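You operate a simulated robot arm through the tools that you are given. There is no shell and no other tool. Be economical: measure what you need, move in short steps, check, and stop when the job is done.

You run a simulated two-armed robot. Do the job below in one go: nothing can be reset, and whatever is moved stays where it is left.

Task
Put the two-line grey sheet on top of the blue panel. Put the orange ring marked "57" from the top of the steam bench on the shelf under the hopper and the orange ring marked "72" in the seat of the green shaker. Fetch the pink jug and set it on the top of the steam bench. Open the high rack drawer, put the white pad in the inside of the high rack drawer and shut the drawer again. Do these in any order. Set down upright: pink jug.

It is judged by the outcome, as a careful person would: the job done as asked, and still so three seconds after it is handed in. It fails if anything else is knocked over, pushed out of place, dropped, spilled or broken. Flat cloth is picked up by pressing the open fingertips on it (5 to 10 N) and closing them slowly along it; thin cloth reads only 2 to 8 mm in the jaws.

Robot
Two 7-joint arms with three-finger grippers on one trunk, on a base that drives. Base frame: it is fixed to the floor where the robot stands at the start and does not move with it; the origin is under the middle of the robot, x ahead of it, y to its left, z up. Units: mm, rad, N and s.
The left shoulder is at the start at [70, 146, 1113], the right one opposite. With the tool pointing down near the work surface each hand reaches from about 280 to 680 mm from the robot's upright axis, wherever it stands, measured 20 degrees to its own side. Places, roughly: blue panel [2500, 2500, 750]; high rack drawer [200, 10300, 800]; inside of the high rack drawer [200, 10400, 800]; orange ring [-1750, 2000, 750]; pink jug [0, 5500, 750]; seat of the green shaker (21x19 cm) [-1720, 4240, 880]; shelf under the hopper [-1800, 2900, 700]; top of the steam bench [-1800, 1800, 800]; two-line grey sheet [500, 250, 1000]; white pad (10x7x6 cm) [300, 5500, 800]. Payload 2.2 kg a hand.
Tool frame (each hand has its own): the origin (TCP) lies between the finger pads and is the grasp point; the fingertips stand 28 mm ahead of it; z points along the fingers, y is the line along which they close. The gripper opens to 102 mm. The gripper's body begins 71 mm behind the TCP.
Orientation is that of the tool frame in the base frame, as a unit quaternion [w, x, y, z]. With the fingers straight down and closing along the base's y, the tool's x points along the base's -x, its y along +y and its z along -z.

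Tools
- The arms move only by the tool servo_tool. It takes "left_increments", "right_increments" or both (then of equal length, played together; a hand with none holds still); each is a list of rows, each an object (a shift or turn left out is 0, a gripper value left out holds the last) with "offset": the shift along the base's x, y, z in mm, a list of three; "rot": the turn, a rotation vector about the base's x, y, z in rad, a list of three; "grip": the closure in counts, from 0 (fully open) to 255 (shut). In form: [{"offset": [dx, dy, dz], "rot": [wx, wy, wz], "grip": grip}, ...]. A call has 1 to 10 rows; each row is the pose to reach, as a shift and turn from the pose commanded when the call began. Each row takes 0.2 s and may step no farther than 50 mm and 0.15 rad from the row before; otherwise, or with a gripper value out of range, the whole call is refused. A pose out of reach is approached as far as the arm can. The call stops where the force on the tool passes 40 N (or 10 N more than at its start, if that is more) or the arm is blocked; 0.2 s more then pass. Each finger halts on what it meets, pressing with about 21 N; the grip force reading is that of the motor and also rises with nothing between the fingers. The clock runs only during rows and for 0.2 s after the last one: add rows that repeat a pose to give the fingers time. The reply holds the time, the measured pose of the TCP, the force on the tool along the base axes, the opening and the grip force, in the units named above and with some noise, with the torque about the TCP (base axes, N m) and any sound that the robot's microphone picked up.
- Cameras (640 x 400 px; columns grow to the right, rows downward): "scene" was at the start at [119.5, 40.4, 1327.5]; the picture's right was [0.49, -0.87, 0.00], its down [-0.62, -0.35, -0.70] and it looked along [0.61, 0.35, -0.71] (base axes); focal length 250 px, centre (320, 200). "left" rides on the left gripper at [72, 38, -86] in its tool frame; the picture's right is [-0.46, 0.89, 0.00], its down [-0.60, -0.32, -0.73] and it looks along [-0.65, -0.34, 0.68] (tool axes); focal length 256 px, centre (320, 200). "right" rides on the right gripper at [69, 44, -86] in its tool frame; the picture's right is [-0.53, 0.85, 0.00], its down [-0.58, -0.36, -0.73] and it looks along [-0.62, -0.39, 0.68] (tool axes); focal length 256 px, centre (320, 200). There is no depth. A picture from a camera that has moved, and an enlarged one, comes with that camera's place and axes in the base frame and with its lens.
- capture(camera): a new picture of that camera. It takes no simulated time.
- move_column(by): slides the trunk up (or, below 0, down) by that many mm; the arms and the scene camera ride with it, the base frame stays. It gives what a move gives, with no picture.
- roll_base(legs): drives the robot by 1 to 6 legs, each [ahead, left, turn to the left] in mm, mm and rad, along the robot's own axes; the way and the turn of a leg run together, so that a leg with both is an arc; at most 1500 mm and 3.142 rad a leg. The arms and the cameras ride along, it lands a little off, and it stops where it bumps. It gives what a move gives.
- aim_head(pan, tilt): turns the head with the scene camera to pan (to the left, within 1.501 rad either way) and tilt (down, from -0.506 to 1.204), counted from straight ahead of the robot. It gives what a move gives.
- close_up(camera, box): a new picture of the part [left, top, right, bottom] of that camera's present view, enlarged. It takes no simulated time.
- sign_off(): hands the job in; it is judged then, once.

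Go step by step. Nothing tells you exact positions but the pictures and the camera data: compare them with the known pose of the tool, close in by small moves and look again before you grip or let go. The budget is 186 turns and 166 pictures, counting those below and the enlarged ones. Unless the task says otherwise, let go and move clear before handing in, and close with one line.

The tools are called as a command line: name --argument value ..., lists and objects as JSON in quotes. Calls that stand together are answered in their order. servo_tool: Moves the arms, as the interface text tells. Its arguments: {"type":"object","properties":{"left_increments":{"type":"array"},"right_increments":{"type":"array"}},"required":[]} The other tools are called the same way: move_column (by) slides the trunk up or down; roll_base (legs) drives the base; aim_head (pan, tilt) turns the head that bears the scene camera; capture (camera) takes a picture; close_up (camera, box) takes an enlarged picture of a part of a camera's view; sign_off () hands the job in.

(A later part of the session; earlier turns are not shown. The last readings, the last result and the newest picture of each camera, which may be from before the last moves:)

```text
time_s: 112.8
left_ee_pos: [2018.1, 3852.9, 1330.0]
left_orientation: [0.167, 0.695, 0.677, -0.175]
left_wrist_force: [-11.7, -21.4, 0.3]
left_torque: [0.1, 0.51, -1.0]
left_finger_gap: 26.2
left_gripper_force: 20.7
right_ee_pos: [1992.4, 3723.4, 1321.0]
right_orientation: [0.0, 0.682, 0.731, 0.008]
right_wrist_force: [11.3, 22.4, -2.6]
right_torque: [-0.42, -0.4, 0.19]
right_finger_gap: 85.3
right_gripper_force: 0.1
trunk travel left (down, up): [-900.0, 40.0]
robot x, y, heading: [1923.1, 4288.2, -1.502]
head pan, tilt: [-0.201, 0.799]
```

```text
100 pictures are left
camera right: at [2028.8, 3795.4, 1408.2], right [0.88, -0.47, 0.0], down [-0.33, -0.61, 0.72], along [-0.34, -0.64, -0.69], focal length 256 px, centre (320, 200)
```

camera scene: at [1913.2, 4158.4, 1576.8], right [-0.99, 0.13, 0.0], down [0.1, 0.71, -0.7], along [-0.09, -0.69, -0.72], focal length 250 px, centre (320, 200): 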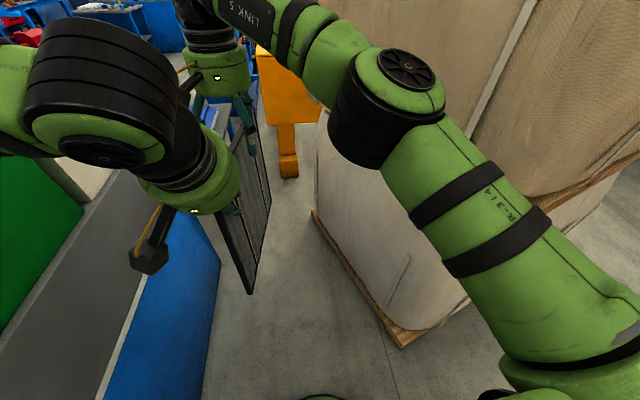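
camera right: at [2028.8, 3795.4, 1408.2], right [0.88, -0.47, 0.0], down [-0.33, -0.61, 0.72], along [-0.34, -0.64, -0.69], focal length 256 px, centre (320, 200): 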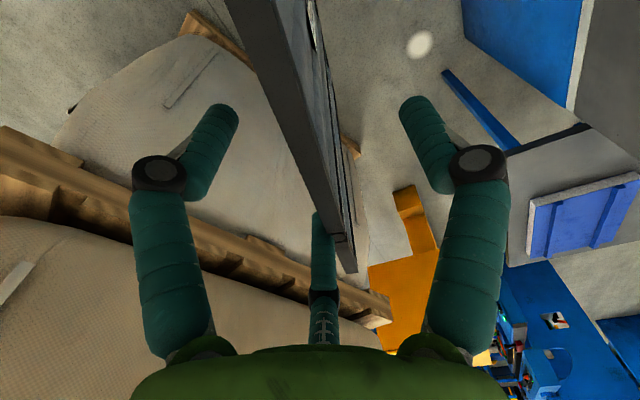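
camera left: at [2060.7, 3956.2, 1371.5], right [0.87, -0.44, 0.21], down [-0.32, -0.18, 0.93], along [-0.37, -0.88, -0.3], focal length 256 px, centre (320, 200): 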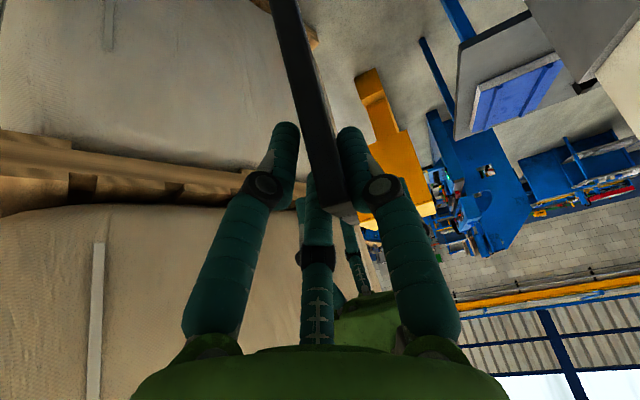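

servo_tool --right_increments '[{"offset": [0, 0, 20]}, {"offset": [0, 0, 45]}, {"offset": [0, 0, 70]}, {"offset": [0, -10, 95]}]'

capture --camera "scene"

capture --camera "left"

```text
time_s: 113.8
left_ee_pos: [2023.4, 3857.4, 1327.3]
left_orientation: [0.165, 0.696, 0.678, -0.169]
left_wrist_force: [0.1, 0.8, -3.2]
left_torque: [0.24, -0.01, 0.02]
left_finger_gap: 17.2
left_gripper_force: 20.7
right_ee_pos: [1976.5, 3747.5, 1396.1]
right_orientation: [0.0, 0.686, 0.728, 0.003]
right_wrist_force: [0.8, 0.7, -0.2]
right_torque: [-0.06, 0.03, -0.01]
right_finger_gap: 101.8
right_gripper_force: 0.0
right hand out of reach, approached as far as the arm can: row 1, 2, 3, 4
trunk travel left (down, up): [-900.0, 40.0]
robot x, y, heading: [1922.3, 4291.1, -1.502]
head pan, tilt: [-0.201, 0.799]
```

```text
99 pictures are left
camera scene: at [1916.1, 4160.9, 1576.9], right [-0.99, 0.13, 0.0], down [0.1, 0.71, -0.7], along [-0.1, -0.69, -0.72], focal length 250 px, centre (320, 200)
```

scene: 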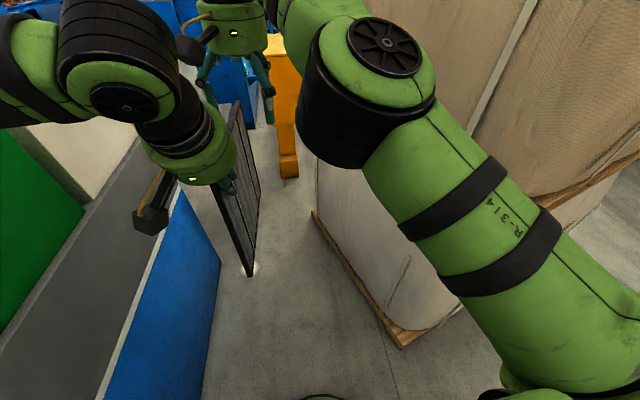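

```text
98 pictures are left
camera left: at [2064.4, 3959.8, 1370.4], right [0.87, -0.44, 0.22], down [-0.32, -0.19, 0.93], along [-0.36, -0.88, -0.31], focal length 256 px, centre (320, 200)
```

left: 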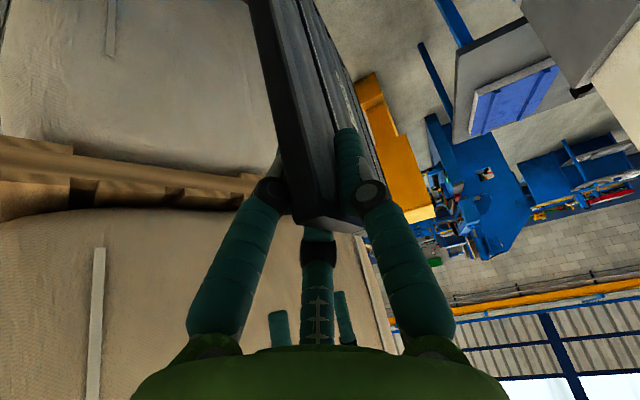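

The left hand now holds the sheet alone, deep, and with its centre of mass nearly on the tool axis, which is what I want. I'll tuck the right arm and drive south toward the table.

servo_tool --right_increments '[{"offset": [-45, 0, 10]}, {"offset": [-90, 0, 20]}, {"offset": [-135, 20, 20]}, {"offset": [-175, 45, 20]}, {"offset": [-190, 85, 20]}, {"offset": [-190, 120, 20]}]'

roll_base --legs '[[700, 80, 0], [480, 90, 0.3]]'

aim_head --pan 0.3 --tilt 0.75

capture --camera "scene"

```text
time_s: 115.2
left_ee_pos: [2019.9, 3854.5, 1328.3]
left_orientation: [0.167, 0.696, 0.677, -0.171]
left_wrist_force: [-0.6, -0.8, -3.8]
left_torque: [0.26, -0.02, -0.01]
left_finger_gap: 16.7
left_gripper_force: 21.1
right_ee_pos: [1906.5, 3721.3, 1409.1]
right_orientation: [0.001, 0.684, 0.73, 0.004]
right_wrist_force: [-0.1, -0.6, -0.5]
right_torque: [-0.04, -0.01, -0.01]
right_finger_gap: 102.0
right_gripper_force: 0.1
right hand out of reach, approached as far as the arm can: row 1, 2, 3, 4, 5, 6
trunk travel left (down, up): [-900.0, 40.0]
robot x, y, heading: [1921.4, 4289.7, -1.507]
head pan, tilt: [-0.201, 0.799]
```

```text
time_s: 121.0
left_ee_pos: [2356.5, 2868.9, 1326.4]
left_orientation: [0.181, 0.612, 0.754, -0.154]
left_wrist_force: [2.2, -0.4, -3.3]
left_torque: [0.25, 0.24, -0.04]
left_finger_gap: 16.8
left_gripper_force: 20.4
right_ee_pos: [2279.7, 2712.8, 1408.1]
right_orientation: [-0.006, 0.595, 0.804, 0.0]
right_wrist_force: [0.6, 0.2, -0.2]
right_torque: [-0.01, 0.2, -0.01]
right_finger_gap: 101.7
right_gripper_force: 0.1
trunk travel left (down, up): [-900.0, 40.0]
robot x, y, heading: [2144.0, 3261.8, -1.27]
head pan, tilt: [-0.201, 0.799]
stopped in leg 2: the robot was blocked; the commanded pose is now the measured one
```

```text
time_s: 121.9
left_ee_pos: [2335.7, 2863.6, 1327.7]
left_orientation: [0.186, 0.614, 0.752, -0.148]
left_wrist_force: [-1.3, -0.2, -2.2]
left_torque: [0.28, 0.04, 0.04]
left_finger_gap: 16.7
left_gripper_force: 20.5
right_ee_pos: [2256.9, 2707.7, 1407.6]
right_orientation: [0.0, 0.595, 0.803, 0.006]
right_wrist_force: [0.4, -0.3, 0.2]
right_torque: [-0.01, -0.04, 0.02]
right_finger_gap: 102.1
right_gripper_force: 0.1
trunk travel left (down, up): [-900.0, 40.0]
robot x, y, heading: [2139.5, 3264.5, -1.276]
head pan, tilt: [0.3, 0.75]
```

```text
97 pictures are left
camera scene: at [2200.4, 3147.0, 1580.8], right [-0.83, -0.56, 0.0], down [-0.38, 0.57, -0.73], along [0.41, -0.61, -0.68], focal length 250 px, centre (320, 200)
```

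scene: 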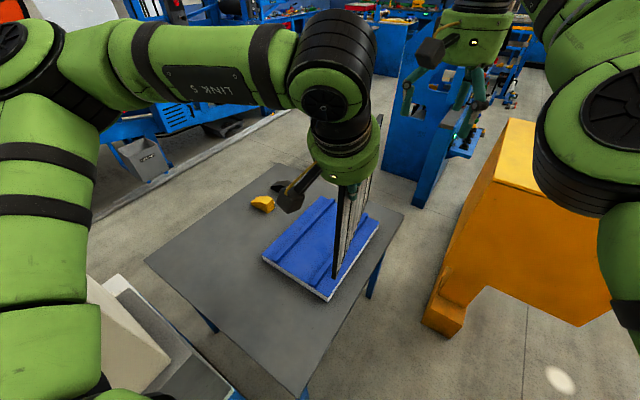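

I bumped the table/cabinet corner with the base side; I'll shift right, advance a little, then turn toward the panel.

roll_base --legs '[[0, -115, 0], [170, -10, 0], [0, 0, 0.4]]'

aim_head --pan 0.1 --tilt 0.85

capture --camera "scene"

```text
time_s: 124.3
left_ee_pos: [2255.4, 2708.7, 1326.6]
left_orientation: [0.184, 0.612, 0.754, -0.148]
left_wrist_force: [0.1, -0.2, -3.7]
left_torque: [0.28, 0.08, 0.0]
left_finger_gap: 16.8
left_gripper_force: 20.6
right_ee_pos: [2177.9, 2554.3, 1407.5]
right_orientation: [-0.002, 0.594, 0.805, 0.005]
right_wrist_force: [0.1, -0.5, -0.5]
right_torque: [0.0, 0.04, 0.03]
right_finger_gap: 101.9
right_gripper_force: 0.0
trunk travel left (down, up): [-900.0, 40.0]
robot x, y, heading: [2056.1, 3109.7, -1.27]
head pan, tilt: [0.3, 0.75]
stopped in leg 2: the robot was blocked; the commanded pose is now the measured one
```

```text
time_s: 125.1
left_ee_pos: [2256.2, 2710.9, 1328.5]
left_orientation: [0.185, 0.613, 0.754, -0.149]
left_wrist_force: [0.2, 0.4, -3.3]
left_torque: [0.24, 0.03, 0.03]
left_finger_gap: 17.0
left_gripper_force: 21.3
right_ee_pos: [2177.7, 2557.3, 1409.2]
right_orientation: [-0.001, 0.593, 0.805, 0.004]
right_wrist_force: [0.2, -0.5, 0.1]
right_torque: [-0.05, 0.0, -0.02]
right_finger_gap: 102.1
right_gripper_force: 0.1
trunk travel left (down, up): [-900.0, 40.0]
robot x, y, heading: [2055.2, 3112.1, -1.273]
head pan, tilt: [0.099, 0.85]
```

```text
96 pictures are left
camera scene: at [2102.5, 2991.3, 1572.9], right [-0.92, -0.39, 0.0], down [-0.29, 0.69, -0.66], along [0.26, -0.61, -0.75], focal length 250 px, centre (320, 200)
```

scene: 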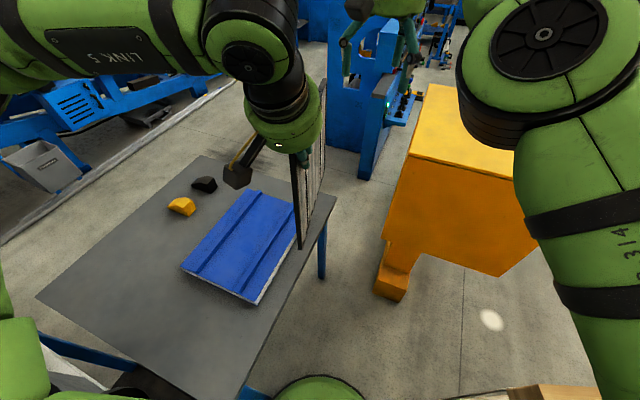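

I'm close enough; the panel centre is about 650 mm away. I'll just turn left a bit more.

roll_base --legs '[[-30, 0, 0], [0, 0, 0.4]]'

capture --camera "left"

capture --camera "scene"

```text
time_s: 125.8
left_ee_pos: [2255.2, 2710.8, 1326.4]
left_orientation: [0.184, 0.613, 0.754, -0.148]
left_wrist_force: [0.3, 0.0, -2.7]
left_torque: [0.27, 0.11, 0.0]
left_finger_gap: 16.7
left_gripper_force: 21.2
right_ee_pos: [2177.4, 2555.5, 1409.6]
right_orientation: [-0.002, 0.593, 0.805, 0.004]
right_wrist_force: [-0.6, 0.8, 0.7]
right_torque: [0.01, 0.01, 0.0]
right_finger_gap: 102.0
right_gripper_force: 0.0
trunk travel left (down, up): [-900.0, 40.0]
robot x, y, heading: [2060.3, 3107.2, -1.274]
head pan, tilt: [0.099, 0.85]
stopped in leg 1: the robot was blocked; the commanded pose is now the measured one
```

```text
95 pictures are left
camera left: at [2271.4, 2821.0, 1370.2], right [0.95, -0.22, 0.22], down [-0.27, -0.26, 0.93], along [-0.15, -0.94, -0.31], focal length 256 px, centre (320, 200)
```

left: 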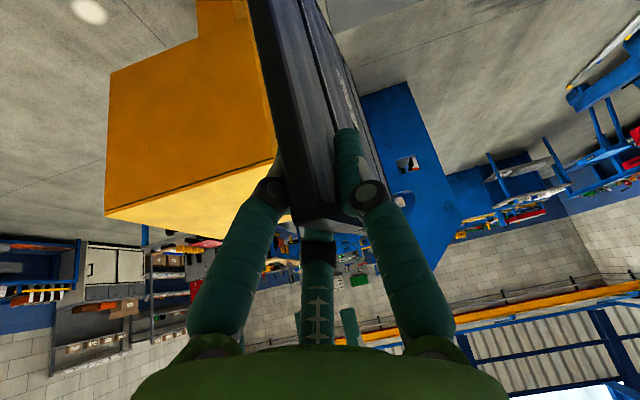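

```text
94 pictures are left
camera scene: at [2102.5, 2990.8, 1572.9], right [-0.92, -0.39, 0.0], down [-0.29, 0.69, -0.66], along [0.26, -0.61, -0.75], focal length 250 px, centre (320, 200)
```

scene: 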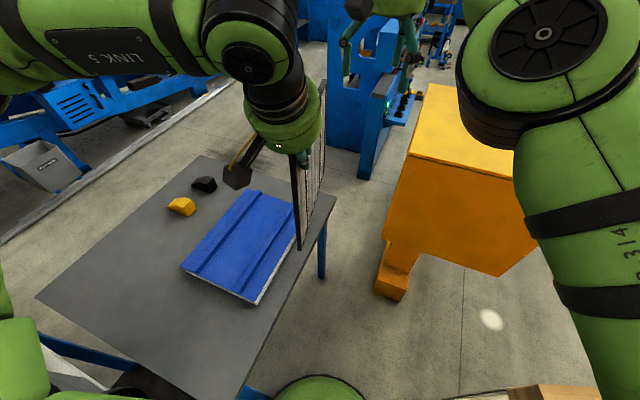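

roll_base --legs '[[0, -50, 0]]'

roll_base --legs '[[0, 0, 0.4]]'

```text
time_s: 126.5
left_ee_pos: [2253.9, 2711.5, 1325.7]
left_orientation: [0.182, 0.613, 0.755, -0.146]
left_wrist_force: [1.1, -0.4, -3.2]
left_torque: [0.28, 0.07, 0.01]
left_finger_gap: 16.8
left_gripper_force: 21.0
right_ee_pos: [2177.6, 2555.1, 1408.9]
right_orientation: [-0.001, 0.594, 0.804, 0.004]
right_wrist_force: [-0.5, -0.1, 0.6]
right_torque: [-0.04, -0.01, -0.03]
right_finger_gap: 102.1
right_gripper_force: 0.0
trunk travel left (down, up): [-900.0, 40.0]
robot x, y, heading: [2051.5, 3110.9, -1.275]
head pan, tilt: [0.099, 0.85]
stopped in leg 1: the robot was blocked; the commanded pose is now the measured one
```

```text
time_s: 127.8
left_ee_pos: [2255.1, 2711.4, 1324.6]
left_orientation: [0.183, 0.613, 0.755, -0.145]
left_wrist_force: [-0.7, -1.1, -3.3]
left_torque: [0.26, 0.09, 0.01]
left_finger_gap: 16.7
left_gripper_force: 20.9
right_ee_pos: [2176.9, 2554.8, 1408.1]
right_orientation: [-0.002, 0.594, 0.805, 0.004]
right_wrist_force: [-0.3, -0.3, 0.3]
right_torque: [0.03, 0.02, -0.02]
right_finger_gap: 102.2
right_gripper_force: 0.0
trunk travel left (down, up): [-900.0, 40.0]
robot x, y, heading: [2058.6, 3108.9, -1.272]
head pan, tilt: [0.099, 0.85]
stopped in leg 1: the robot was blocked; the commanded pose is now the measured one
```

Something (probably an elbow against the bag or cooler) blocks every move. I'll raise the trunk a little and look at both sides.

aim_head --pan -1.3 --tilt 0.6

capture --camera "scene"

aim_head --pan 1.3 --tilt 0.8

capture --camera "scene"

```text
time_s: 129.3
left_ee_pos: [2256.2, 2710.8, 1326.9]
left_orientation: [0.182, 0.613, 0.754, -0.146]
left_wrist_force: [-0.3, 0.0, -2.6]
left_torque: [0.28, 0.08, 0.04]
left_finger_gap: 16.9
left_gripper_force: 21.5
right_ee_pos: [2177.6, 2555.5, 1408.8]
right_orientation: [-0.001, 0.594, 0.804, 0.004]
right_wrist_force: [0.3, 0.1, -0.1]
right_torque: [0.0, 0.02, 0.0]
right_finger_gap: 101.9
right_gripper_force: 0.0
trunk travel left (down, up): [-900.0, 40.0]
robot x, y, heading: [2059.3, 3111.2, -1.272]
head pan, tilt: [-1.3, 0.6]
```

```text
93 pictures are left
camera scene: at [1998.0, 3014.2, 1593.6], right [-0.54, 0.84, 0.0], down [0.48, 0.31, -0.82], along [-0.69, -0.45, -0.57], focal length 250 px, centre (320, 200)
```

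scene: 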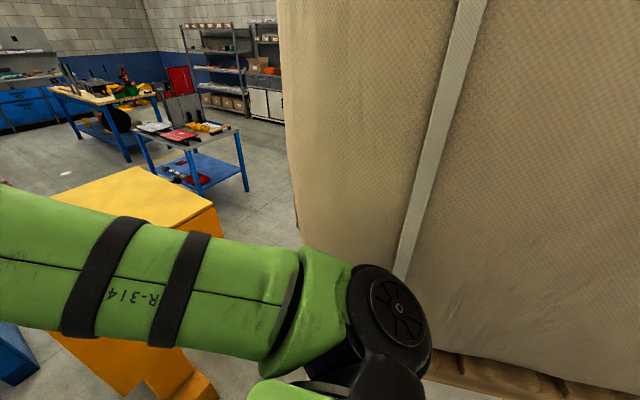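

```text
time_s: 131.7
left_ee_pos: [2255.4, 2711.8, 1326.0]
left_orientation: [0.183, 0.614, 0.754, -0.147]
left_wrist_force: [0.6, -0.1, -2.8]
left_torque: [0.28, 0.1, -0.02]
left_finger_gap: 16.9
left_gripper_force: 20.9
right_ee_pos: [2176.2, 2554.9, 1408.1]
right_orientation: [-0.002, 0.594, 0.805, 0.005]
right_wrist_force: [0.4, 0.9, 0.3]
right_torque: [0.03, 0.02, -0.01]
right_finger_gap: 101.7
right_gripper_force: 0.0
trunk travel left (down, up): [-900.0, 40.0]
robot x, y, heading: [2055.2, 3107.8, -1.27]
head pan, tilt: [1.3, 0.799]
```

```text
92 pictures are left
camera scene: at [2153.0, 3064.5, 1576.8], right [0.03, -1.0, 0.0], down [-0.72, -0.02, -0.7], along [0.7, 0.02, -0.72], focal length 250 px, centre (320, 200)
```

scene: 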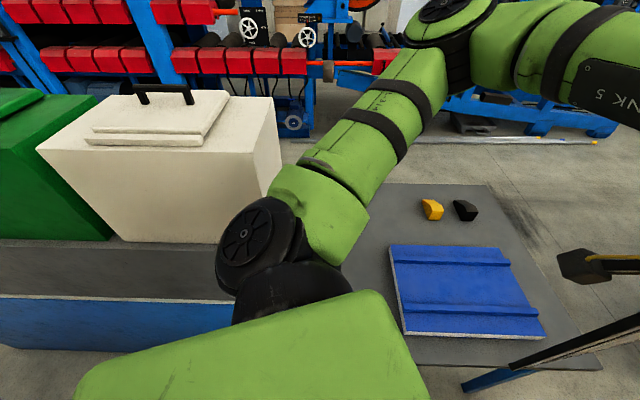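

The right shoulder seems pressed on the bag, so I'll move left and then turn.

roll_base --legs '[[0, 40, 0]]'

roll_base --legs '[[0, 0, 0.35]]'

```text
time_s: 132.5
left_ee_pos: [2255.3, 2724.2, 1326.1]
left_orientation: [0.182, 0.617, 0.752, -0.148]
left_wrist_force: [-1.5, -2.1, -2.3]
left_torque: [0.32, -0.02, -0.01]
left_finger_gap: 16.7
left_gripper_force: 20.8
right_ee_pos: [2176.5, 2568.0, 1407.9]
right_orientation: [-0.001, 0.597, 0.802, 0.004]
right_wrist_force: [-2.1, 1.2, -0.6]
right_torque: [-0.09, -0.23, -0.03]
right_finger_gap: 102.1
right_gripper_force: 0.0
trunk travel left (down, up): [-900.0, 40.0]
robot x, y, heading: [2063.9, 3122.4, -1.276]
head pan, tilt: [1.3, 0.799]
```

```text
time_s: 134.0
left_ee_pos: [2378.2, 2812.5, 1324.6]
left_orientation: [0.205, 0.478, 0.846, -0.113]
left_wrist_force: [-0.9, 0.4, -3.1]
left_torque: [0.25, 0.17, 0.01]
left_finger_gap: 16.9
left_gripper_force: 20.9
right_ee_pos: [2355.9, 2638.7, 1407.6]
right_orientation: [-0.002, 0.451, 0.892, 0.004]
right_wrist_force: [0.4, 0.7, -0.3]
right_torque: [-0.01, 0.02, 0.01]
right_finger_gap: 101.9
right_gripper_force: 0.1
trunk travel left (down, up): [-900.0, 40.0]
robot x, y, heading: [2062.0, 3123.0, -0.934]
head pan, tilt: [1.3, 0.799]
```

Free again and facing the panel (x 2388–2682, y 2431–2830). I'll clear the right hand aside and bring the sheet over the panel, yawed to line up with it.

servo_tool --right_increments '[{"offset": [-45, -11, 0]}, {"offset": [-90, -22, 0]}, {"offset": [-135, -33, 0]}, {"offset": [-175, -42, 0]}, {"offset": [-210, -50, 0]}, {"offset": [-210, -50, 0]}, {"offset": [-210, -50, 0]}, {"offset": [-210, -50, 0]}]' --left_increments '[{"offset": [0, 0, 0]}, {"offset": [0, 0, 0]}, {"offset": [20, -20, -20], "rot": [0, 0, -0.11]}, {"offset": [40, -40, -45], "rot": [0, 0, -0.22]}, {"offset": [60, -60, -70], "rot": [0, 0, -0.33]}, {"offset": [80, -80, -95], "rot": [0, 0, -0.44]}, {"offset": [100, -96, -115], "rot": [0, 0, -0.544]}, {"offset": [119, -112, -125], "rot": [0, 0, -0.544]}]'

aim_head --pan 0.1 --tilt 0.8

capture --camera "scene"

```text
time_s: 135.8
left_ee_pos: [2498.9, 2709.5, 1202.6]
left_orientation: [0.167, 0.689, 0.686, -0.165]
left_wrist_force: [-0.7, 0.5, -3.1]
left_torque: [0.25, 0.01, 0.02]
left_finger_gap: 17.0
left_gripper_force: 21.2
left hand out of reach, approached as far as the arm can: row 8
right_ee_pos: [2143.3, 2586.4, 1407.7]
right_orientation: [-0.001, 0.45, 0.893, 0.005]
right_wrist_force: [-0.4, 0.1, -0.1]
right_torque: [0.02, -0.02, 0.0]
right_finger_gap: 101.9
right_gripper_force: 0.1
trunk travel left (down, up): [-900.0, 40.0]
robot x, y, heading: [2062.1, 3122.8, -0.934]
head pan, tilt: [1.3, 0.799]
```

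```text
time_s: 137.2
left_ee_pos: [2501.4, 2711.8, 1203.0]
left_orientation: [0.167, 0.688, 0.686, -0.166]
left_wrist_force: [0.6, 0.1, -1.9]
left_torque: [0.3, 0.0, 0.0]
left_finger_gap: 17.1
left_gripper_force: 20.7
right_ee_pos: [2144.8, 2587.9, 1408.1]
right_orientation: [-0.002, 0.451, 0.892, 0.004]
right_wrist_force: [0.7, 0.0, 0.6]
right_torque: [0.01, -0.01, 0.02]
right_finger_gap: 101.9
right_gripper_force: 0.1
trunk travel left (down, up): [-900.0, 40.0]
robot x, y, heading: [2061.7, 3123.1, -0.932]
head pan, tilt: [0.099, 0.799]
```

```text
91 pictures are left
camera scene: at [2144.3, 3022.9, 1576.8], right [-0.74, -0.67, 0.0], down [-0.48, 0.53, -0.7], along [0.47, -0.52, -0.72], focal length 250 px, centre (320, 200)
```

scene: 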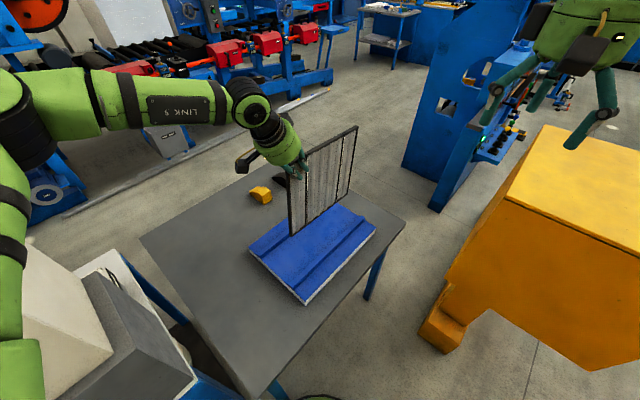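

The sheet hangs over the panel, well aligned. I'll tilt it so its lower edge swings east while lowering.

servo_tool --left_increments '[{"offset": [-3, 0, -35], "rot": [0, -0.145, 0]}, {"offset": [-6, 0, -70], "rot": [0, -0.29, 0]}, {"offset": [-9, 0, -105], "rot": [0, -0.435, 0]}, {"offset": [-12, 0, -140], "rot": [0, -0.58, 0]}, {"offset": [-15, 0, -175], "rot": [0, -0.725, 0]}, {"offset": [-18, 0, -195], "rot": [0, -0.87, 0]}]'

capture --camera "scene"

```text
time_s: 138.6
left_ee_pos: [2553.3, 2825.9, 1138.3]
left_orientation: [0.441, 0.694, 0.552, 0.139]
left_wrist_force: [-0.8, 0.0, -3.1]
left_torque: [0.28, 0.24, -0.03]
left_finger_gap: 16.8
left_gripper_force: 21.7
left hand out of reach, approached as far as the arm can: row 1, 2, 3, 4, 5, 6
right_ee_pos: [2145.3, 2588.2, 1408.3]
right_orientation: [-0.002, 0.45, 0.893, 0.004]
right_wrist_force: [-0.2, 0.3, 0.0]
right_torque: [-0.05, -0.01, -0.01]
right_finger_gap: 102.0
right_gripper_force: 0.1
trunk travel left (down, up): [-900.0, 40.0]
robot x, y, heading: [2062.0, 3117.3, -0.935]
head pan, tilt: [0.099, 0.799]
```

```text
90 pictures are left
camera scene: at [2144.8, 3023.6, 1576.8], right [-0.74, -0.67, 0.0], down [-0.48, 0.53, -0.7], along [0.47, -0.52, -0.72], focal length 250 px, centre (320, 200)
```

scene: 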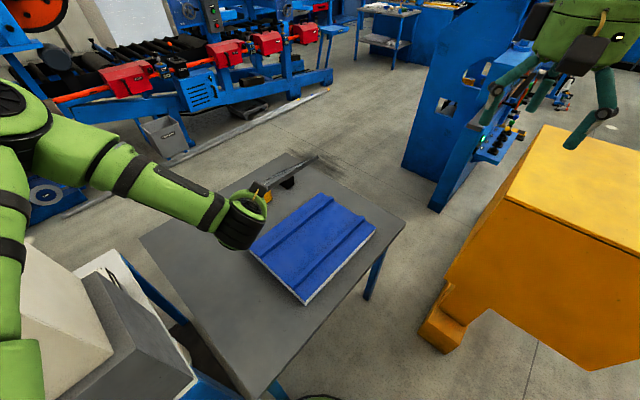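

The arm is folded too tightly at this height. I'll let it settle toward the commanded pose and see how far it gets.

servo_tool --left_increments '[{"offset": [0, 0, 0]}, {"offset": [0, 0, -20]}, {"offset": [0, 0, -40]}, {"offset": [0, 0, -60]}]'

```text
time_s: 139.6
left_ee_pos: [2575.5, 2844.1, 1110.7]
left_orientation: [0.441, 0.693, 0.553, 0.14]
left_wrist_force: [-0.1, 0.7, -1.9]
left_torque: [0.28, 0.25, 0.0]
left_finger_gap: 16.6
left_gripper_force: 21.2
left hand out of reach, approached as far as the arm can: row 2, 3, 4
right_ee_pos: [2146.1, 2587.8, 1408.0]
right_orientation: [-0.003, 0.451, 0.893, 0.004]
right_wrist_force: [-0.2, -0.1, -0.9]
right_torque: [0.01, -0.04, 0.01]
right_finger_gap: 102.1
right_gripper_force: 0.1
trunk travel left (down, up): [-900.0, 40.0]
robot x, y, heading: [2060.0, 3122.2, -0.937]
head pan, tilt: [0.099, 0.799]
```

aim_head --pan 1.2 --tilt 0.8

capture --camera "scene"

```text
time_s: 140.9
left_ee_pos: [2574.7, 2843.4, 1110.1]
left_orientation: [0.441, 0.694, 0.552, 0.139]
left_wrist_force: [-1.0, 0.8, -3.2]
left_torque: [0.3, 0.23, 0.01]
left_finger_gap: 16.7
left_gripper_force: 21.2
right_ee_pos: [2145.8, 2587.0, 1408.6]
right_orientation: [-0.003, 0.451, 0.893, 0.004]
right_wrist_force: [-0.4, -0.3, 0.8]
right_torque: [0.01, 0.01, 0.0]
right_finger_gap: 102.0
right_gripper_force: 0.0
trunk travel left (down, up): [-900.0, 40.0]
robot x, y, heading: [2061.6, 3122.7, -0.931]
head pan, tilt: [1.201, 0.799]
```

```text
89 pictures are left
camera scene: at [2168.5, 3103.8, 1576.8], right [0.26, -0.97, 0.0], down [-0.69, -0.19, -0.7], along [0.67, 0.18, -0.72], focal length 250 px, centre (320, 200)
```

scene: 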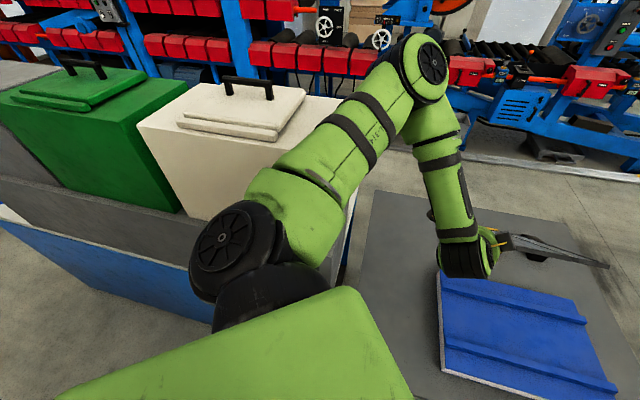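

The upper arm has room beside the cooler. I'll lower the trunk 150 mm so the hand has room to work.

move_column --by -150

servo_tool --left_increments '[{"offset": [-20, -20, 10]}, {"offset": [-40, -40, 20]}, {"offset": [-60, -60, 30]}, {"offset": [-80, -80, 40]}, {"offset": [-93, -110, 40]}]'

capture --camera "scene"

```text
time_s: 142.7
left_ee_pos: [2575.2, 2844.9, 961.7]
left_orientation: [0.44, 0.694, 0.552, 0.14]
left_wrist_force: [-0.1, 0.4, -1.7]
left_torque: [0.26, 0.27, -0.02]
left_finger_gap: 16.9
left_gripper_force: 21.1
right_ee_pos: [2145.7, 2587.2, 1258.5]
right_orientation: [-0.002, 0.451, 0.893, 0.004]
right_wrist_force: [-0.2, -0.2, -0.5]
right_torque: [-0.01, 0.01, -0.04]
right_finger_gap: 102.0
right_gripper_force: 0.0
trunk travel left (down, up): [-750.0, 190.0]
robot x, y, heading: [2058.3, 3123.5, -0.934]
head pan, tilt: [1.201, 0.799]
```

```text
time_s: 143.9
left_ee_pos: [2529.4, 2793.9, 1045.0]
left_orientation: [0.439, 0.694, 0.553, 0.14]
left_wrist_force: [0.4, 0.3, -3.6]
left_torque: [0.27, 0.24, 0.02]
left_finger_gap: 16.9
left_gripper_force: 21.4
left hand out of reach, approached as far as the arm can: row 1, 2, 3, 4, 5
right_ee_pos: [2144.4, 2587.2, 1258.6]
right_orientation: [-0.003, 0.451, 0.893, 0.005]
right_wrist_force: [0.9, 0.0, -0.2]
right_torque: [0.0, 0.02, -0.04]
right_finger_gap: 102.0
right_gripper_force: 0.1
trunk travel left (down, up): [-750.0, 190.0]
robot x, y, heading: [2062.9, 3120.0, -0.933]
head pan, tilt: [1.201, 0.799]
```

```text
88 pictures are left
camera scene: at [2168.2, 3103.7, 1426.8], right [0.26, -0.96, 0.0], down [-0.69, -0.19, -0.7], along [0.67, 0.18, -0.72], focal length 250 px, centre (320, 200)
```

scene: 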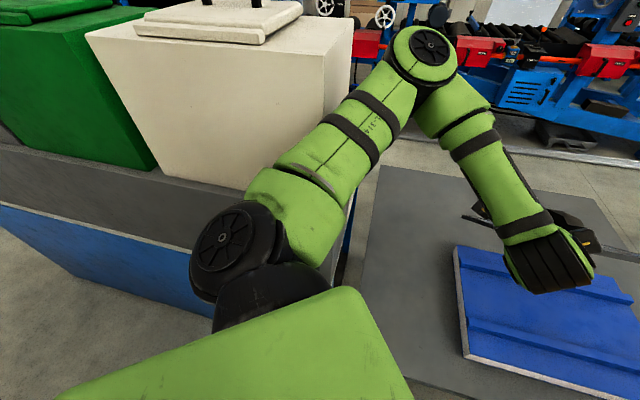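

The left arm is folded too close for a forward-pointing hand. I'll back the base away about 250 mm so the arm can reach out naturally.

roll_base --legs '[[-250, 0, 0]]'

servo_tool --left_increments '[{"offset": [28, -38, 0]}, {"offset": [56, -76, 0]}, {"offset": [84, -114, -10]}, {"offset": [112, -152, -20]}, {"offset": [130, -185, -30]}]'

aim_head --pan 0.1 --tilt 0.65

capture --camera "scene"

```text
time_s: 145.1
left_ee_pos: [2490.2, 2849.1, 1040.3]
left_orientation: [0.437, 0.704, 0.543, 0.137]
left_wrist_force: [-0.1, 0.4, -2.7]
left_torque: [0.29, 0.23, -0.05]
left_finger_gap: 16.9
left_gripper_force: 20.7
right_ee_pos: [2113.7, 2647.3, 1256.2]
right_orientation: [-0.001, 0.45, 0.893, 0.007]
right_wrist_force: [0.2, -0.3, -1.1]
right_torque: [-0.01, 0.02, -0.01]
right_finger_gap: 101.8
right_gripper_force: 0.1
trunk travel left (down, up): [-750.0, 190.0]
robot x, y, heading: [2030.4, 3190.7, -0.94]
head pan, tilt: [1.201, 0.799]
stopped in leg 1: the robot was blocked; the commanded pose is now the measured one
```

```text
time_s: 146.2
left_ee_pos: [2626.6, 2777.8, 1056.7]
left_orientation: [0.435, 0.704, 0.544, 0.137]
left_wrist_force: [-0.1, 0.5, -3.5]
left_torque: [0.26, 0.21, 0.04]
left_finger_gap: 17.0
left_gripper_force: 21.5
left hand out of reach, approached as far as the arm can: row 1, 2, 3, 4, 5
right_ee_pos: [2119.8, 2640.5, 1252.4]
right_orientation: [-0.006, 0.45, 0.893, 0.007]
right_wrist_force: [-0.3, -0.7, 0.2]
right_torque: [0.01, 0.03, -0.03]
right_finger_gap: 102.1
right_gripper_force: 0.2
trunk travel left (down, up): [-750.0, 190.0]
robot x, y, heading: [2025.8, 3189.6, -0.941]
head pan, tilt: [1.201, 0.799]
```

```text
time_s: 147.6
left_ee_pos: [2624.4, 2780.0, 1055.7]
left_orientation: [0.435, 0.705, 0.544, 0.137]
left_wrist_force: [0.1, 0.4, -2.9]
left_torque: [0.28, 0.27, -0.03]
left_finger_gap: 16.9
left_gripper_force: 21.2
right_ee_pos: [2120.8, 2640.1, 1253.0]
right_orientation: [-0.006, 0.451, 0.893, 0.008]
right_wrist_force: [-0.3, 0.0, -1.2]
right_torque: [-0.01, -0.03, 0.02]
right_finger_gap: 101.9
right_gripper_force: 0.1
trunk travel left (down, up): [-750.0, 190.0]
robot x, y, heading: [2030.0, 3192.0, -0.937]
head pan, tilt: [0.099, 0.649]
```

```text
87 pictures are left
camera scene: at [2124.6, 3068.2, 1437.4], right [-0.74, -0.67, 0.0], down [-0.41, 0.46, -0.79], along [0.53, -0.58, -0.61], focal length 250 px, centre (320, 200)
```

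scene: 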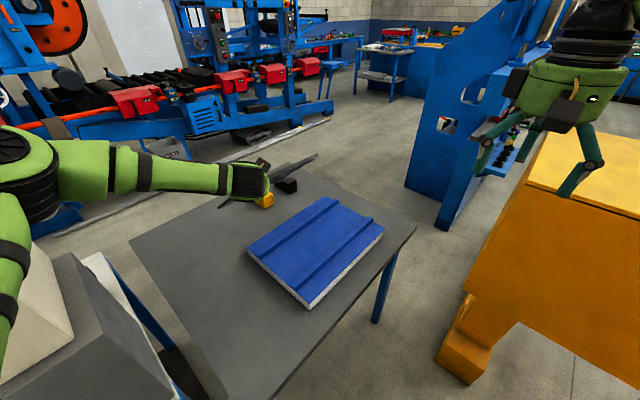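

Pointing that way bends the wrist past its limit. The other way round works better: undo the tilt, yaw the hand so the sheet's long edge runs east, then pitch forward.

servo_tool --left_increments '[{"offset": [-28, 10, 20], "rot": [0, 0.145, 0]}, {"offset": [-56, 20, 40], "rot": [0, 0.29, 0]}, {"offset": [-84, 30, 60], "rot": [0, 0.435, 0]}, {"offset": [-112, 40, 80], "rot": [0, 0.58, 0]}, {"offset": [-140, 50, 100], "rot": [0, 0.725, 0]}, {"offset": [-165, 60, 120], "rot": [0, 0.87, 0]}, {"offset": [-194, 70, 124], "rot": [0, 0.87, 0]}]'

servo_tool --left_increments '[{"offset": [0, 0, 0], "rot": [0, 0, 0.14]}, {"offset": [0, 0, 0], "rot": [0, 0, 0.28]}, {"offset": [0, 0, 0], "rot": [0, 0, 0.42]}, {"offset": [0, 0, 0], "rot": [0, 0, 0.56]}, {"offset": [0, 0, 0], "rot": [0, 0, 0.7]}, {"offset": [0, 0, 0], "rot": [0, 0, 0.84]}, {"offset": [0, 0, 0], "rot": [0, 0, 0.98]}, {"offset": [0, 0, 0], "rot": [0, 0, 1.12]}, {"offset": [0, 0, 0], "rot": [0, 0, 1.26]}, {"offset": [0, 0, 0], "rot": [0, 0, 1.4]}]'

capture --camera "scene"

```text
time_s: 149.2
left_ee_pos: [2423.3, 2859.3, 1191.7]
left_orientation: [0.17, 0.692, 0.68, -0.172]
left_wrist_force: [-0.4, -0.1, -2.7]
left_torque: [0.29, -0.01, -0.01]
left_finger_gap: 17.0
left_gripper_force: 20.3
right_ee_pos: [2112.5, 2653.1, 1259.8]
right_orientation: [0.0, 0.45, 0.893, 0.004]
right_wrist_force: [-0.5, -1.1, 0.2]
right_torque: [0.02, -0.02, 0.01]
right_finger_gap: 101.8
right_gripper_force: 0.0
trunk travel left (down, up): [-750.0, 190.0]
robot x, y, heading: [2027.3, 3190.4, -0.936]
head pan, tilt: [0.099, 0.649]
```

```text
time_s: 151.6
left_ee_pos: [2415.0, 2909.8, 1243.9]
left_orientation: [0.296, 0.091, 0.949, -0.065]
left_wrist_force: [0.4, -0.1, -4.1]
left_torque: [0.11, 0.35, 0.0]
left_finger_gap: 16.9
left_gripper_force: 20.2
left hand out of reach, approached as far as the arm can: row 7, 8, 9, 10
right_ee_pos: [2097.1, 2670.1, 1265.5]
right_orientation: [0.009, 0.44, 0.898, 0.0]
right_wrist_force: [-0.9, 0.3, -0.9]
right_torque: [-0.03, -0.05, 0.0]
right_finger_gap: 102.0
right_gripper_force: 0.1
trunk travel left (down, up): [-750.0, 190.0]
robot x, y, heading: [2032.1, 3191.6, -0.928]
head pan, tilt: [0.099, 0.649]
stopped in row 10 (left hand): the arm was blocked; the commanded pose is now the measured one
```

```text
86 pictures are left
camera scene: at [2085.5, 3097.6, 1441.2], right [-0.74, -0.68, -0.01], down [-0.39, 0.44, -0.81], along [0.55, -0.59, -0.59], focal length 250 px, centre (320, 200)
```

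scene: 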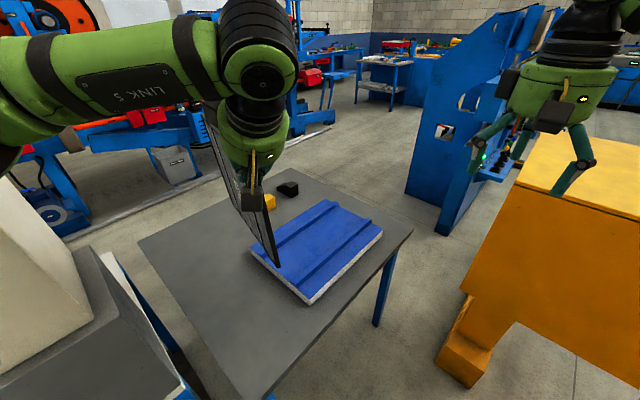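

The arm met something, likely the elbow by the cooler. I'll ease back and look left.

servo_tool --left_increments '[{"offset": [0, -30, -20], "rot": [0, 0, -0.1]}, {"offset": [0, -60, -40], "rot": [0, 0, -0.2]}]'

aim_head --pan 1.0 --tilt 0.6

capture --camera "scene"

```text
time_s: 152.2
left_ee_pos: [2452.3, 2852.1, 1172.9]
left_orientation: [0.268, 0.191, 0.941, -0.078]
left_wrist_force: [0.2, 0.5, -2.3]
left_torque: [0.12, 0.27, 0.02]
left_finger_gap: 16.9
left_gripper_force: 21.0
left hand out of reach, approached as far as the arm can: row 1, 2
right_ee_pos: [2121.9, 2646.4, 1252.2]
right_orientation: [-0.006, 0.441, 0.897, 0.004]
right_wrist_force: [0.5, 0.4, -0.4]
right_torque: [0.01, 0.04, 0.01]
right_finger_gap: 102.0
right_gripper_force: 0.1
trunk travel left (down, up): [-750.0, 190.0]
robot x, y, heading: [2028.3, 3185.6, -0.929]
head pan, tilt: [0.099, 0.649]
```

```text
time_s: 153.4
left_ee_pos: [2452.8, 2853.8, 1176.8]
left_orientation: [0.269, 0.189, 0.941, -0.078]
left_wrist_force: [0.0, 0.0, -2.7]
left_torque: [0.13, 0.26, -0.01]
left_finger_gap: 16.8
left_gripper_force: 21.4
right_ee_pos: [2124.7, 2644.2, 1253.7]
right_orientation: [-0.007, 0.44, 0.898, 0.004]
right_wrist_force: [-0.1, 0.2, 0.3]
right_torque: [0.0, 0.0, -0.01]
right_finger_gap: 102.0
right_gripper_force: 0.1
trunk travel left (down, up): [-750.0, 190.0]
robot x, y, heading: [2028.7, 3191.0, -0.934]
head pan, tilt: [1.0, 0.6]
```

```text
85 pictures are left
camera scene: at [2148.0, 3139.4, 1443.1], right [0.07, -1.0, -0.01], down [-0.56, -0.03, -0.82], along [0.82, 0.06, -0.56], focal length 250 px, centre (320, 200)
```

scene: 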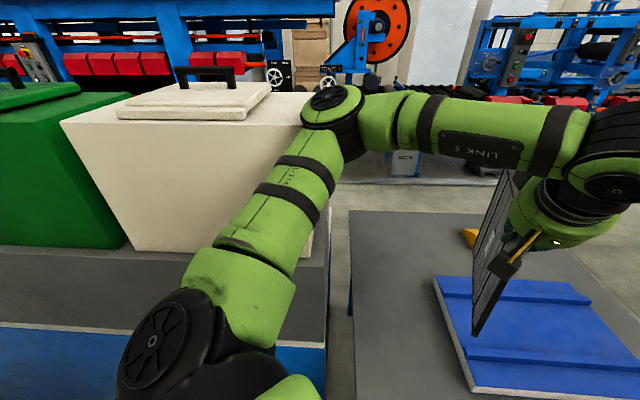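

The elbow is right beside the cooler. I'll turn the base right a little so the arm swings clear.

roll_base --legs '[[0, 0, -0.25]]'

servo_tool --left_increments '[{"offset": [20, 20, 0], "rot": [0, 0, 0.12]}, {"offset": [40, 30, 0], "rot": [0, 0, 0.24]}, {"offset": [60, 40, 0], "rot": [0, 0, 0.36]}, {"offset": [80, 50, 0], "rot": [0, 0, 0.48]}]'

capture --camera "scene"

```text
time_s: 154.6
left_ee_pos: [2405.4, 2770.5, 1165.5]
left_orientation: [0.247, 0.286, 0.92, -0.109]
left_wrist_force: [0.7, 0.7, -2.3]
left_torque: [0.18, 0.26, -0.01]
left_finger_gap: 16.9
left_gripper_force: 21.0
right_ee_pos: [2046.3, 2637.3, 1250.0]
right_orientation: [-0.021, 0.525, 0.851, -0.005]
right_wrist_force: [-0.4, -0.1, -0.2]
right_torque: [0.05, -0.01, 0.03]
right_finger_gap: 101.9
right_gripper_force: 0.1
trunk travel left (down, up): [-750.0, 190.0]
robot x, y, heading: [2033.2, 3186.7, -1.144]
head pan, tilt: [1.0, 0.6]
stopped in leg 1: the robot was blocked; the commanded pose is now the measured one
```

```text
time_s: 155.8
left_ee_pos: [2484.8, 2820.9, 1166.1]
left_orientation: [0.266, 0.059, 0.961, -0.042]
left_wrist_force: [0.0, -0.1, -2.7]
left_torque: [0.05, 0.29, 0.0]
left_finger_gap: 16.5
left_gripper_force: 20.9
right_ee_pos: [2048.6, 2638.6, 1249.9]
right_orientation: [-0.023, 0.524, 0.852, -0.006]
right_wrist_force: [0.2, -0.3, 0.2]
right_torque: [0.01, 0.01, -0.02]
right_finger_gap: 102.2
right_gripper_force: 0.1
trunk travel left (down, up): [-750.0, 190.0]
robot x, y, heading: [2037.3, 3186.2, -1.143]
head pan, tilt: [1.0, 0.6]
stopped in row 4 (left hand): the arm was blocked; the commanded pose is now the measured one
```

```text
84 pictures are left
camera scene: at [2172.8, 3114.1, 1439.9], right [-0.14, -0.99, -0.01], down [-0.58, 0.09, -0.81], along [0.8, -0.11, -0.59], focal length 250 px, centre (320, 200)
```

scene: 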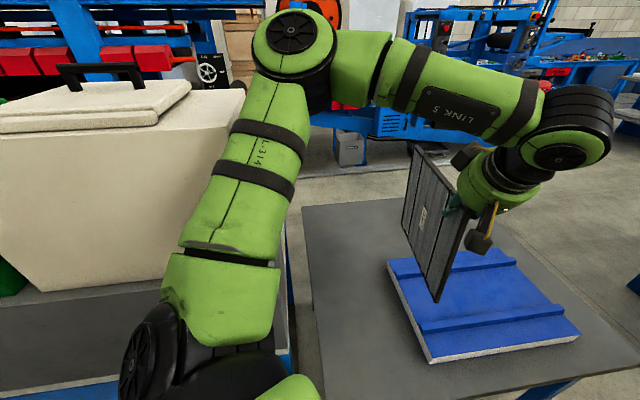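

Still touching the cooler at this height. I'll raise the trunk back up so the arm passes above it, then move slightly forward.

move_column --by 150

roll_base --legs '[[60, 25, 0.15]]'

servo_tool --left_increments '[{"offset": [-10, -20, -30], "rot": [0, 0, 0]}, {"offset": [-20, -40, -60], "rot": [0, 0, 0]}]'

```text
time_s: 157.6
left_ee_pos: [2485.9, 2825.5, 1319.0]
left_orientation: [0.266, 0.059, 0.961, -0.046]
left_wrist_force: [0.1, -0.2, -2.8]
left_torque: [0.07, 0.31, -0.02]
left_finger_gap: 16.8
left_gripper_force: 21.3
right_ee_pos: [2048.5, 2644.6, 1405.7]
right_orientation: [-0.021, 0.528, 0.849, -0.008]
right_wrist_force: [0.0, 1.0, -0.1]
right_torque: [0.06, -0.01, 0.0]
right_finger_gap: 101.9
right_gripper_force: 0.2
trunk travel left (down, up): [-900.0, 40.0]
robot x, y, heading: [2033.5, 3187.7, -1.147]
head pan, tilt: [1.0, 0.6]
```

```text
time_s: 158.7
left_ee_pos: [2530.5, 2856.3, 1333.7]
left_orientation: [0.283, -0.005, 0.959, -0.03]
left_wrist_force: [-0.6, -0.3, -2.9]
left_torque: [0.01, 0.29, 0.0]
left_finger_gap: 16.8
left_gripper_force: 20.5
right_ee_pos: [2116.9, 2618.1, 1409.8]
right_orientation: [-0.005, 0.472, 0.882, -0.003]
right_wrist_force: [0.2, -0.3, -0.2]
right_torque: [-0.02, -0.07, 0.01]
right_finger_gap: 102.0
right_gripper_force: 0.1
trunk travel left (down, up): [-900.0, 40.0]
robot x, y, heading: [2069.6, 3148.8, -1.011]
head pan, tilt: [1.0, 0.6]
stopped in leg 1: the robot was blocked; the commanded pose is now the measured one
```

```text
time_s: 159.3
left_ee_pos: [2516.8, 2812.9, 1273.0]
left_orientation: [0.283, -0.005, 0.959, -0.03]
left_wrist_force: [0.8, -1.4, -1.9]
left_torque: [0.03, 0.3, 0.0]
left_finger_gap: 17.0
left_gripper_force: 21.0
right_ee_pos: [2120.6, 2615.4, 1408.6]
right_orientation: [-0.006, 0.472, 0.882, -0.002]
right_wrist_force: [-0.9, 0.7, 1.5]
right_torque: [0.03, -0.03, 0.02]
right_finger_gap: 101.9
right_gripper_force: 0.0
trunk travel left (down, up): [-900.0, 40.0]
robot x, y, heading: [2072.3, 3154.8, -1.012]
head pan, tilt: [1.0, 0.6]
```

Now the arm moves freely and the sheet's top edge runs east. I'll pitch the hand forward while lowering to about 50°.

servo_tool --left_increments '[{"offset": [-11, -13, -41], "rot": [-0.12, 0, 0]}, {"offset": [-22, -26, -82], "rot": [-0.25, 0, 0]}, {"offset": [-33, -39, -123], "rot": [-0.37, 0, 0]}, {"offset": [-44, -52, -164], "rot": [-0.5, 0, 0]}, {"offset": [-55, -65, -205], "rot": [-0.62, 0, 0]}, {"offset": [-65, -78, -246], "rot": [-0.75, 0, 0]}, {"offset": [-75, -90, -288], "rot": [-0.87, 0, 0]}]'

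aim_head --pan 0.3 --tilt 0.8

capture --camera "scene"

```text
time_s: 160.9
left_ee_pos: [2519.8, 2804.9, 1133.8]
left_orientation: [0.254, -0.129, 0.86, -0.424]
left_wrist_force: [-0.1, 0.2, -3.1]
left_torque: [0.2, 0.35, -0.03]
left_finger_gap: 16.9
left_gripper_force: 21.1
left hand out of reach, approached as far as the arm can: row 1, 2, 3, 4, 5, 6, 7
right_ee_pos: [2124.2, 2616.0, 1407.9]
right_orientation: [-0.007, 0.472, 0.882, -0.003]
right_wrist_force: [0.0, -0.6, 0.0]
right_torque: [-0.03, 0.01, 0.02]
right_finger_gap: 101.9
right_gripper_force: 0.2
trunk travel left (down, up): [-900.0, 40.0]
robot x, y, heading: [2067.8, 3150.0, -1.012]
head pan, tilt: [1.0, 0.6]
```

```text
time_s: 162.0
left_ee_pos: [2518.9, 2804.6, 1134.0]
left_orientation: [0.256, -0.127, 0.86, -0.423]
left_wrist_force: [0.0, 0.9, -2.7]
left_torque: [0.21, 0.31, 0.01]
left_finger_gap: 16.9
left_gripper_force: 21.0
right_ee_pos: [2124.2, 2617.2, 1408.2]
right_orientation: [-0.006, 0.472, 0.882, -0.004]
right_wrist_force: [0.3, 0.9, -0.2]
right_torque: [-0.01, 0.02, -0.01]
right_finger_gap: 102.1
right_gripper_force: 0.1
trunk travel left (down, up): [-900.0, 40.0]
robot x, y, heading: [2071.0, 3149.3, -1.014]
head pan, tilt: [0.3, 0.799]
```

```text
83 pictures are left
camera scene: at [2157.1, 3055.6, 1576.8], right [-0.65, -0.76, 0.0], down [-0.54, 0.47, -0.7], along [0.53, -0.45, -0.72], focal length 250 px, centre (320, 200)
```

scene: 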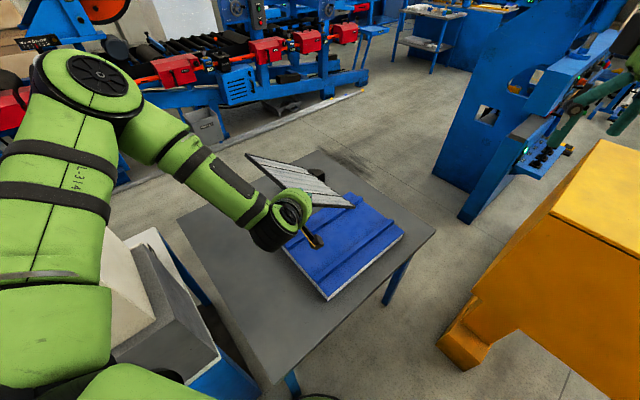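

move_column --by -130

servo_tool --left_increments '[{"offset": [-20, 0, 0]}, {"offset": [-40, -10, 0]}, {"offset": [-60, -30, 0]}, {"offset": [-77, -60, 0]}]'

capture --camera "scene"

```text
time_s: 163.6
left_ee_pos: [2520.1, 2805.7, 1005.1]
left_orientation: [0.255, -0.129, 0.86, -0.422]
left_wrist_force: [-0.1, -0.4, -2.6]
left_torque: [0.22, 0.34, 0.03]
left_finger_gap: 16.9
left_gripper_force: 21.0
right_ee_pos: [2124.3, 2616.0, 1277.4]
right_orientation: [-0.007, 0.472, 0.882, -0.003]
right_wrist_force: [-0.3, 0.3, 0.1]
right_torque: [0.0, 0.0, 0.0]
right_finger_gap: 101.9
right_gripper_force: 0.1
trunk travel left (down, up): [-770.0, 170.0]
robot x, y, heading: [2066.4, 3151.5, -1.011]
head pan, tilt: [0.3, 0.799]
```

```text
time_s: 164.6
left_ee_pos: [2488.5, 2786.8, 1045.3]
left_orientation: [0.253, -0.128, 0.861, -0.422]
left_wrist_force: [-0.7, 0.3, -3.5]
left_torque: [0.24, 0.32, 0.01]
left_finger_gap: 17.0
left_gripper_force: 21.6
left hand out of reach, approached as far as the arm can: row 1, 2, 3, 4
right_ee_pos: [2123.1, 2615.5, 1278.6]
right_orientation: [-0.006, 0.471, 0.882, -0.003]
right_wrist_force: [-0.8, -0.3, 0.9]
right_torque: [0.0, -0.02, 0.01]
right_finger_gap: 102.0
right_gripper_force: 0.1
trunk travel left (down, up): [-770.0, 170.0]
robot x, y, heading: [2071.2, 3147.6, -1.01]
head pan, tilt: [0.3, 0.799]
```

```text
82 pictures are left
camera scene: at [2156.5, 3055.1, 1446.7], right [-0.65, -0.76, 0.0], down [-0.54, 0.47, -0.7], along [0.53, -0.45, -0.72], focal length 250 px, centre (320, 200)
```

scene: 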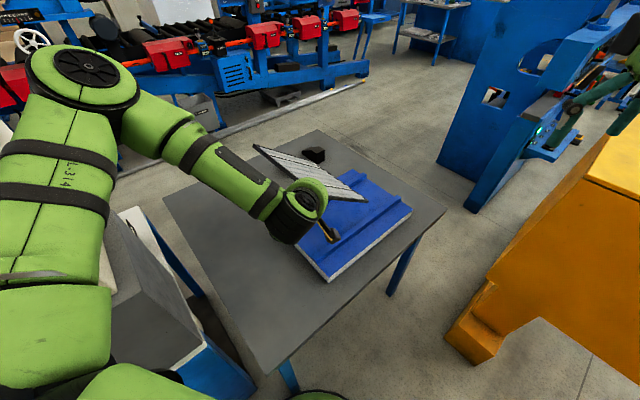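

The sheet is tilted nicely and nearly over the panel. A small base turn will bring it over the middle.

roll_base --legs '[[0, 0, -0.15]]'

servo_tool --left_increments '[{"offset": [0, 0, 0], "rot": [-0.04, 0, 0.06]}, {"offset": [0, 0, 0], "rot": [-0.08, 0, 0.12]}, {"offset": [0, 0, 0], "rot": [-0.16, 0, 0.14]}, {"offset": [0, 0, 0], "rot": [-0.26, 0, 0.14]}]'

capture --camera "scene"

```text
time_s: 165.6
left_ee_pos: [2431.5, 2729.8, 1044.0]
left_orientation: [0.221, -0.064, 0.867, -0.441]
left_wrist_force: [0.0, -0.1, -2.1]
left_torque: [0.28, 0.29, 0.02]
left_finger_gap: 16.8
left_gripper_force: 21.1
right_ee_pos: [2045.2, 2614.9, 1278.4]
right_orientation: [-0.008, 0.536, 0.844, -0.004]
right_wrist_force: [0.0, -0.7, 0.0]
right_torque: [-0.01, 0.02, 0.06]
right_finger_gap: 102.2
right_gripper_force: 0.1
trunk travel left (down, up): [-770.0, 170.0]
robot x, y, heading: [2070.4, 3150.5, -1.16]
head pan, tilt: [0.3, 0.799]
```

```text
time_s: 166.6
left_ee_pos: [2451.0, 2739.2, 1075.5]
left_orientation: [0.243, -0.153, 0.797, -0.531]
left_wrist_force: [-0.3, 0.2, -3.3]
left_torque: [0.26, 0.32, 0.0]
left_finger_gap: 16.9
left_gripper_force: 21.0
left hand out of reach, approached as far as the arm can: row 1, 2, 3, 4
right_ee_pos: [2043.8, 2613.8, 1278.8]
right_orientation: [-0.007, 0.535, 0.845, -0.003]
right_wrist_force: [0.0, -1.0, -0.2]
right_torque: [-0.03, 0.01, 0.02]
right_finger_gap: 101.8
right_gripper_force: 0.1
trunk travel left (down, up): [-770.0, 170.0]
robot x, y, heading: [2068.1, 3150.1, -1.164]
head pan, tilt: [0.3, 0.799]
```

```text
81 pictures are left
camera scene: at [2142.1, 3043.8, 1446.8], right [-0.76, -0.65, 0.0], down [-0.47, 0.54, -0.7], along [0.45, -0.53, -0.72], focal length 250 px, centre (320, 200)
```

scene: 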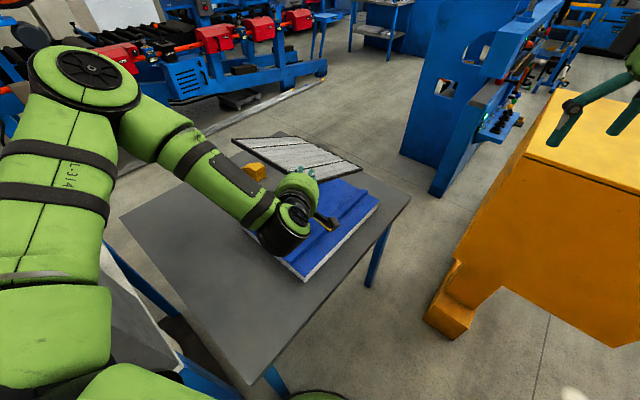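

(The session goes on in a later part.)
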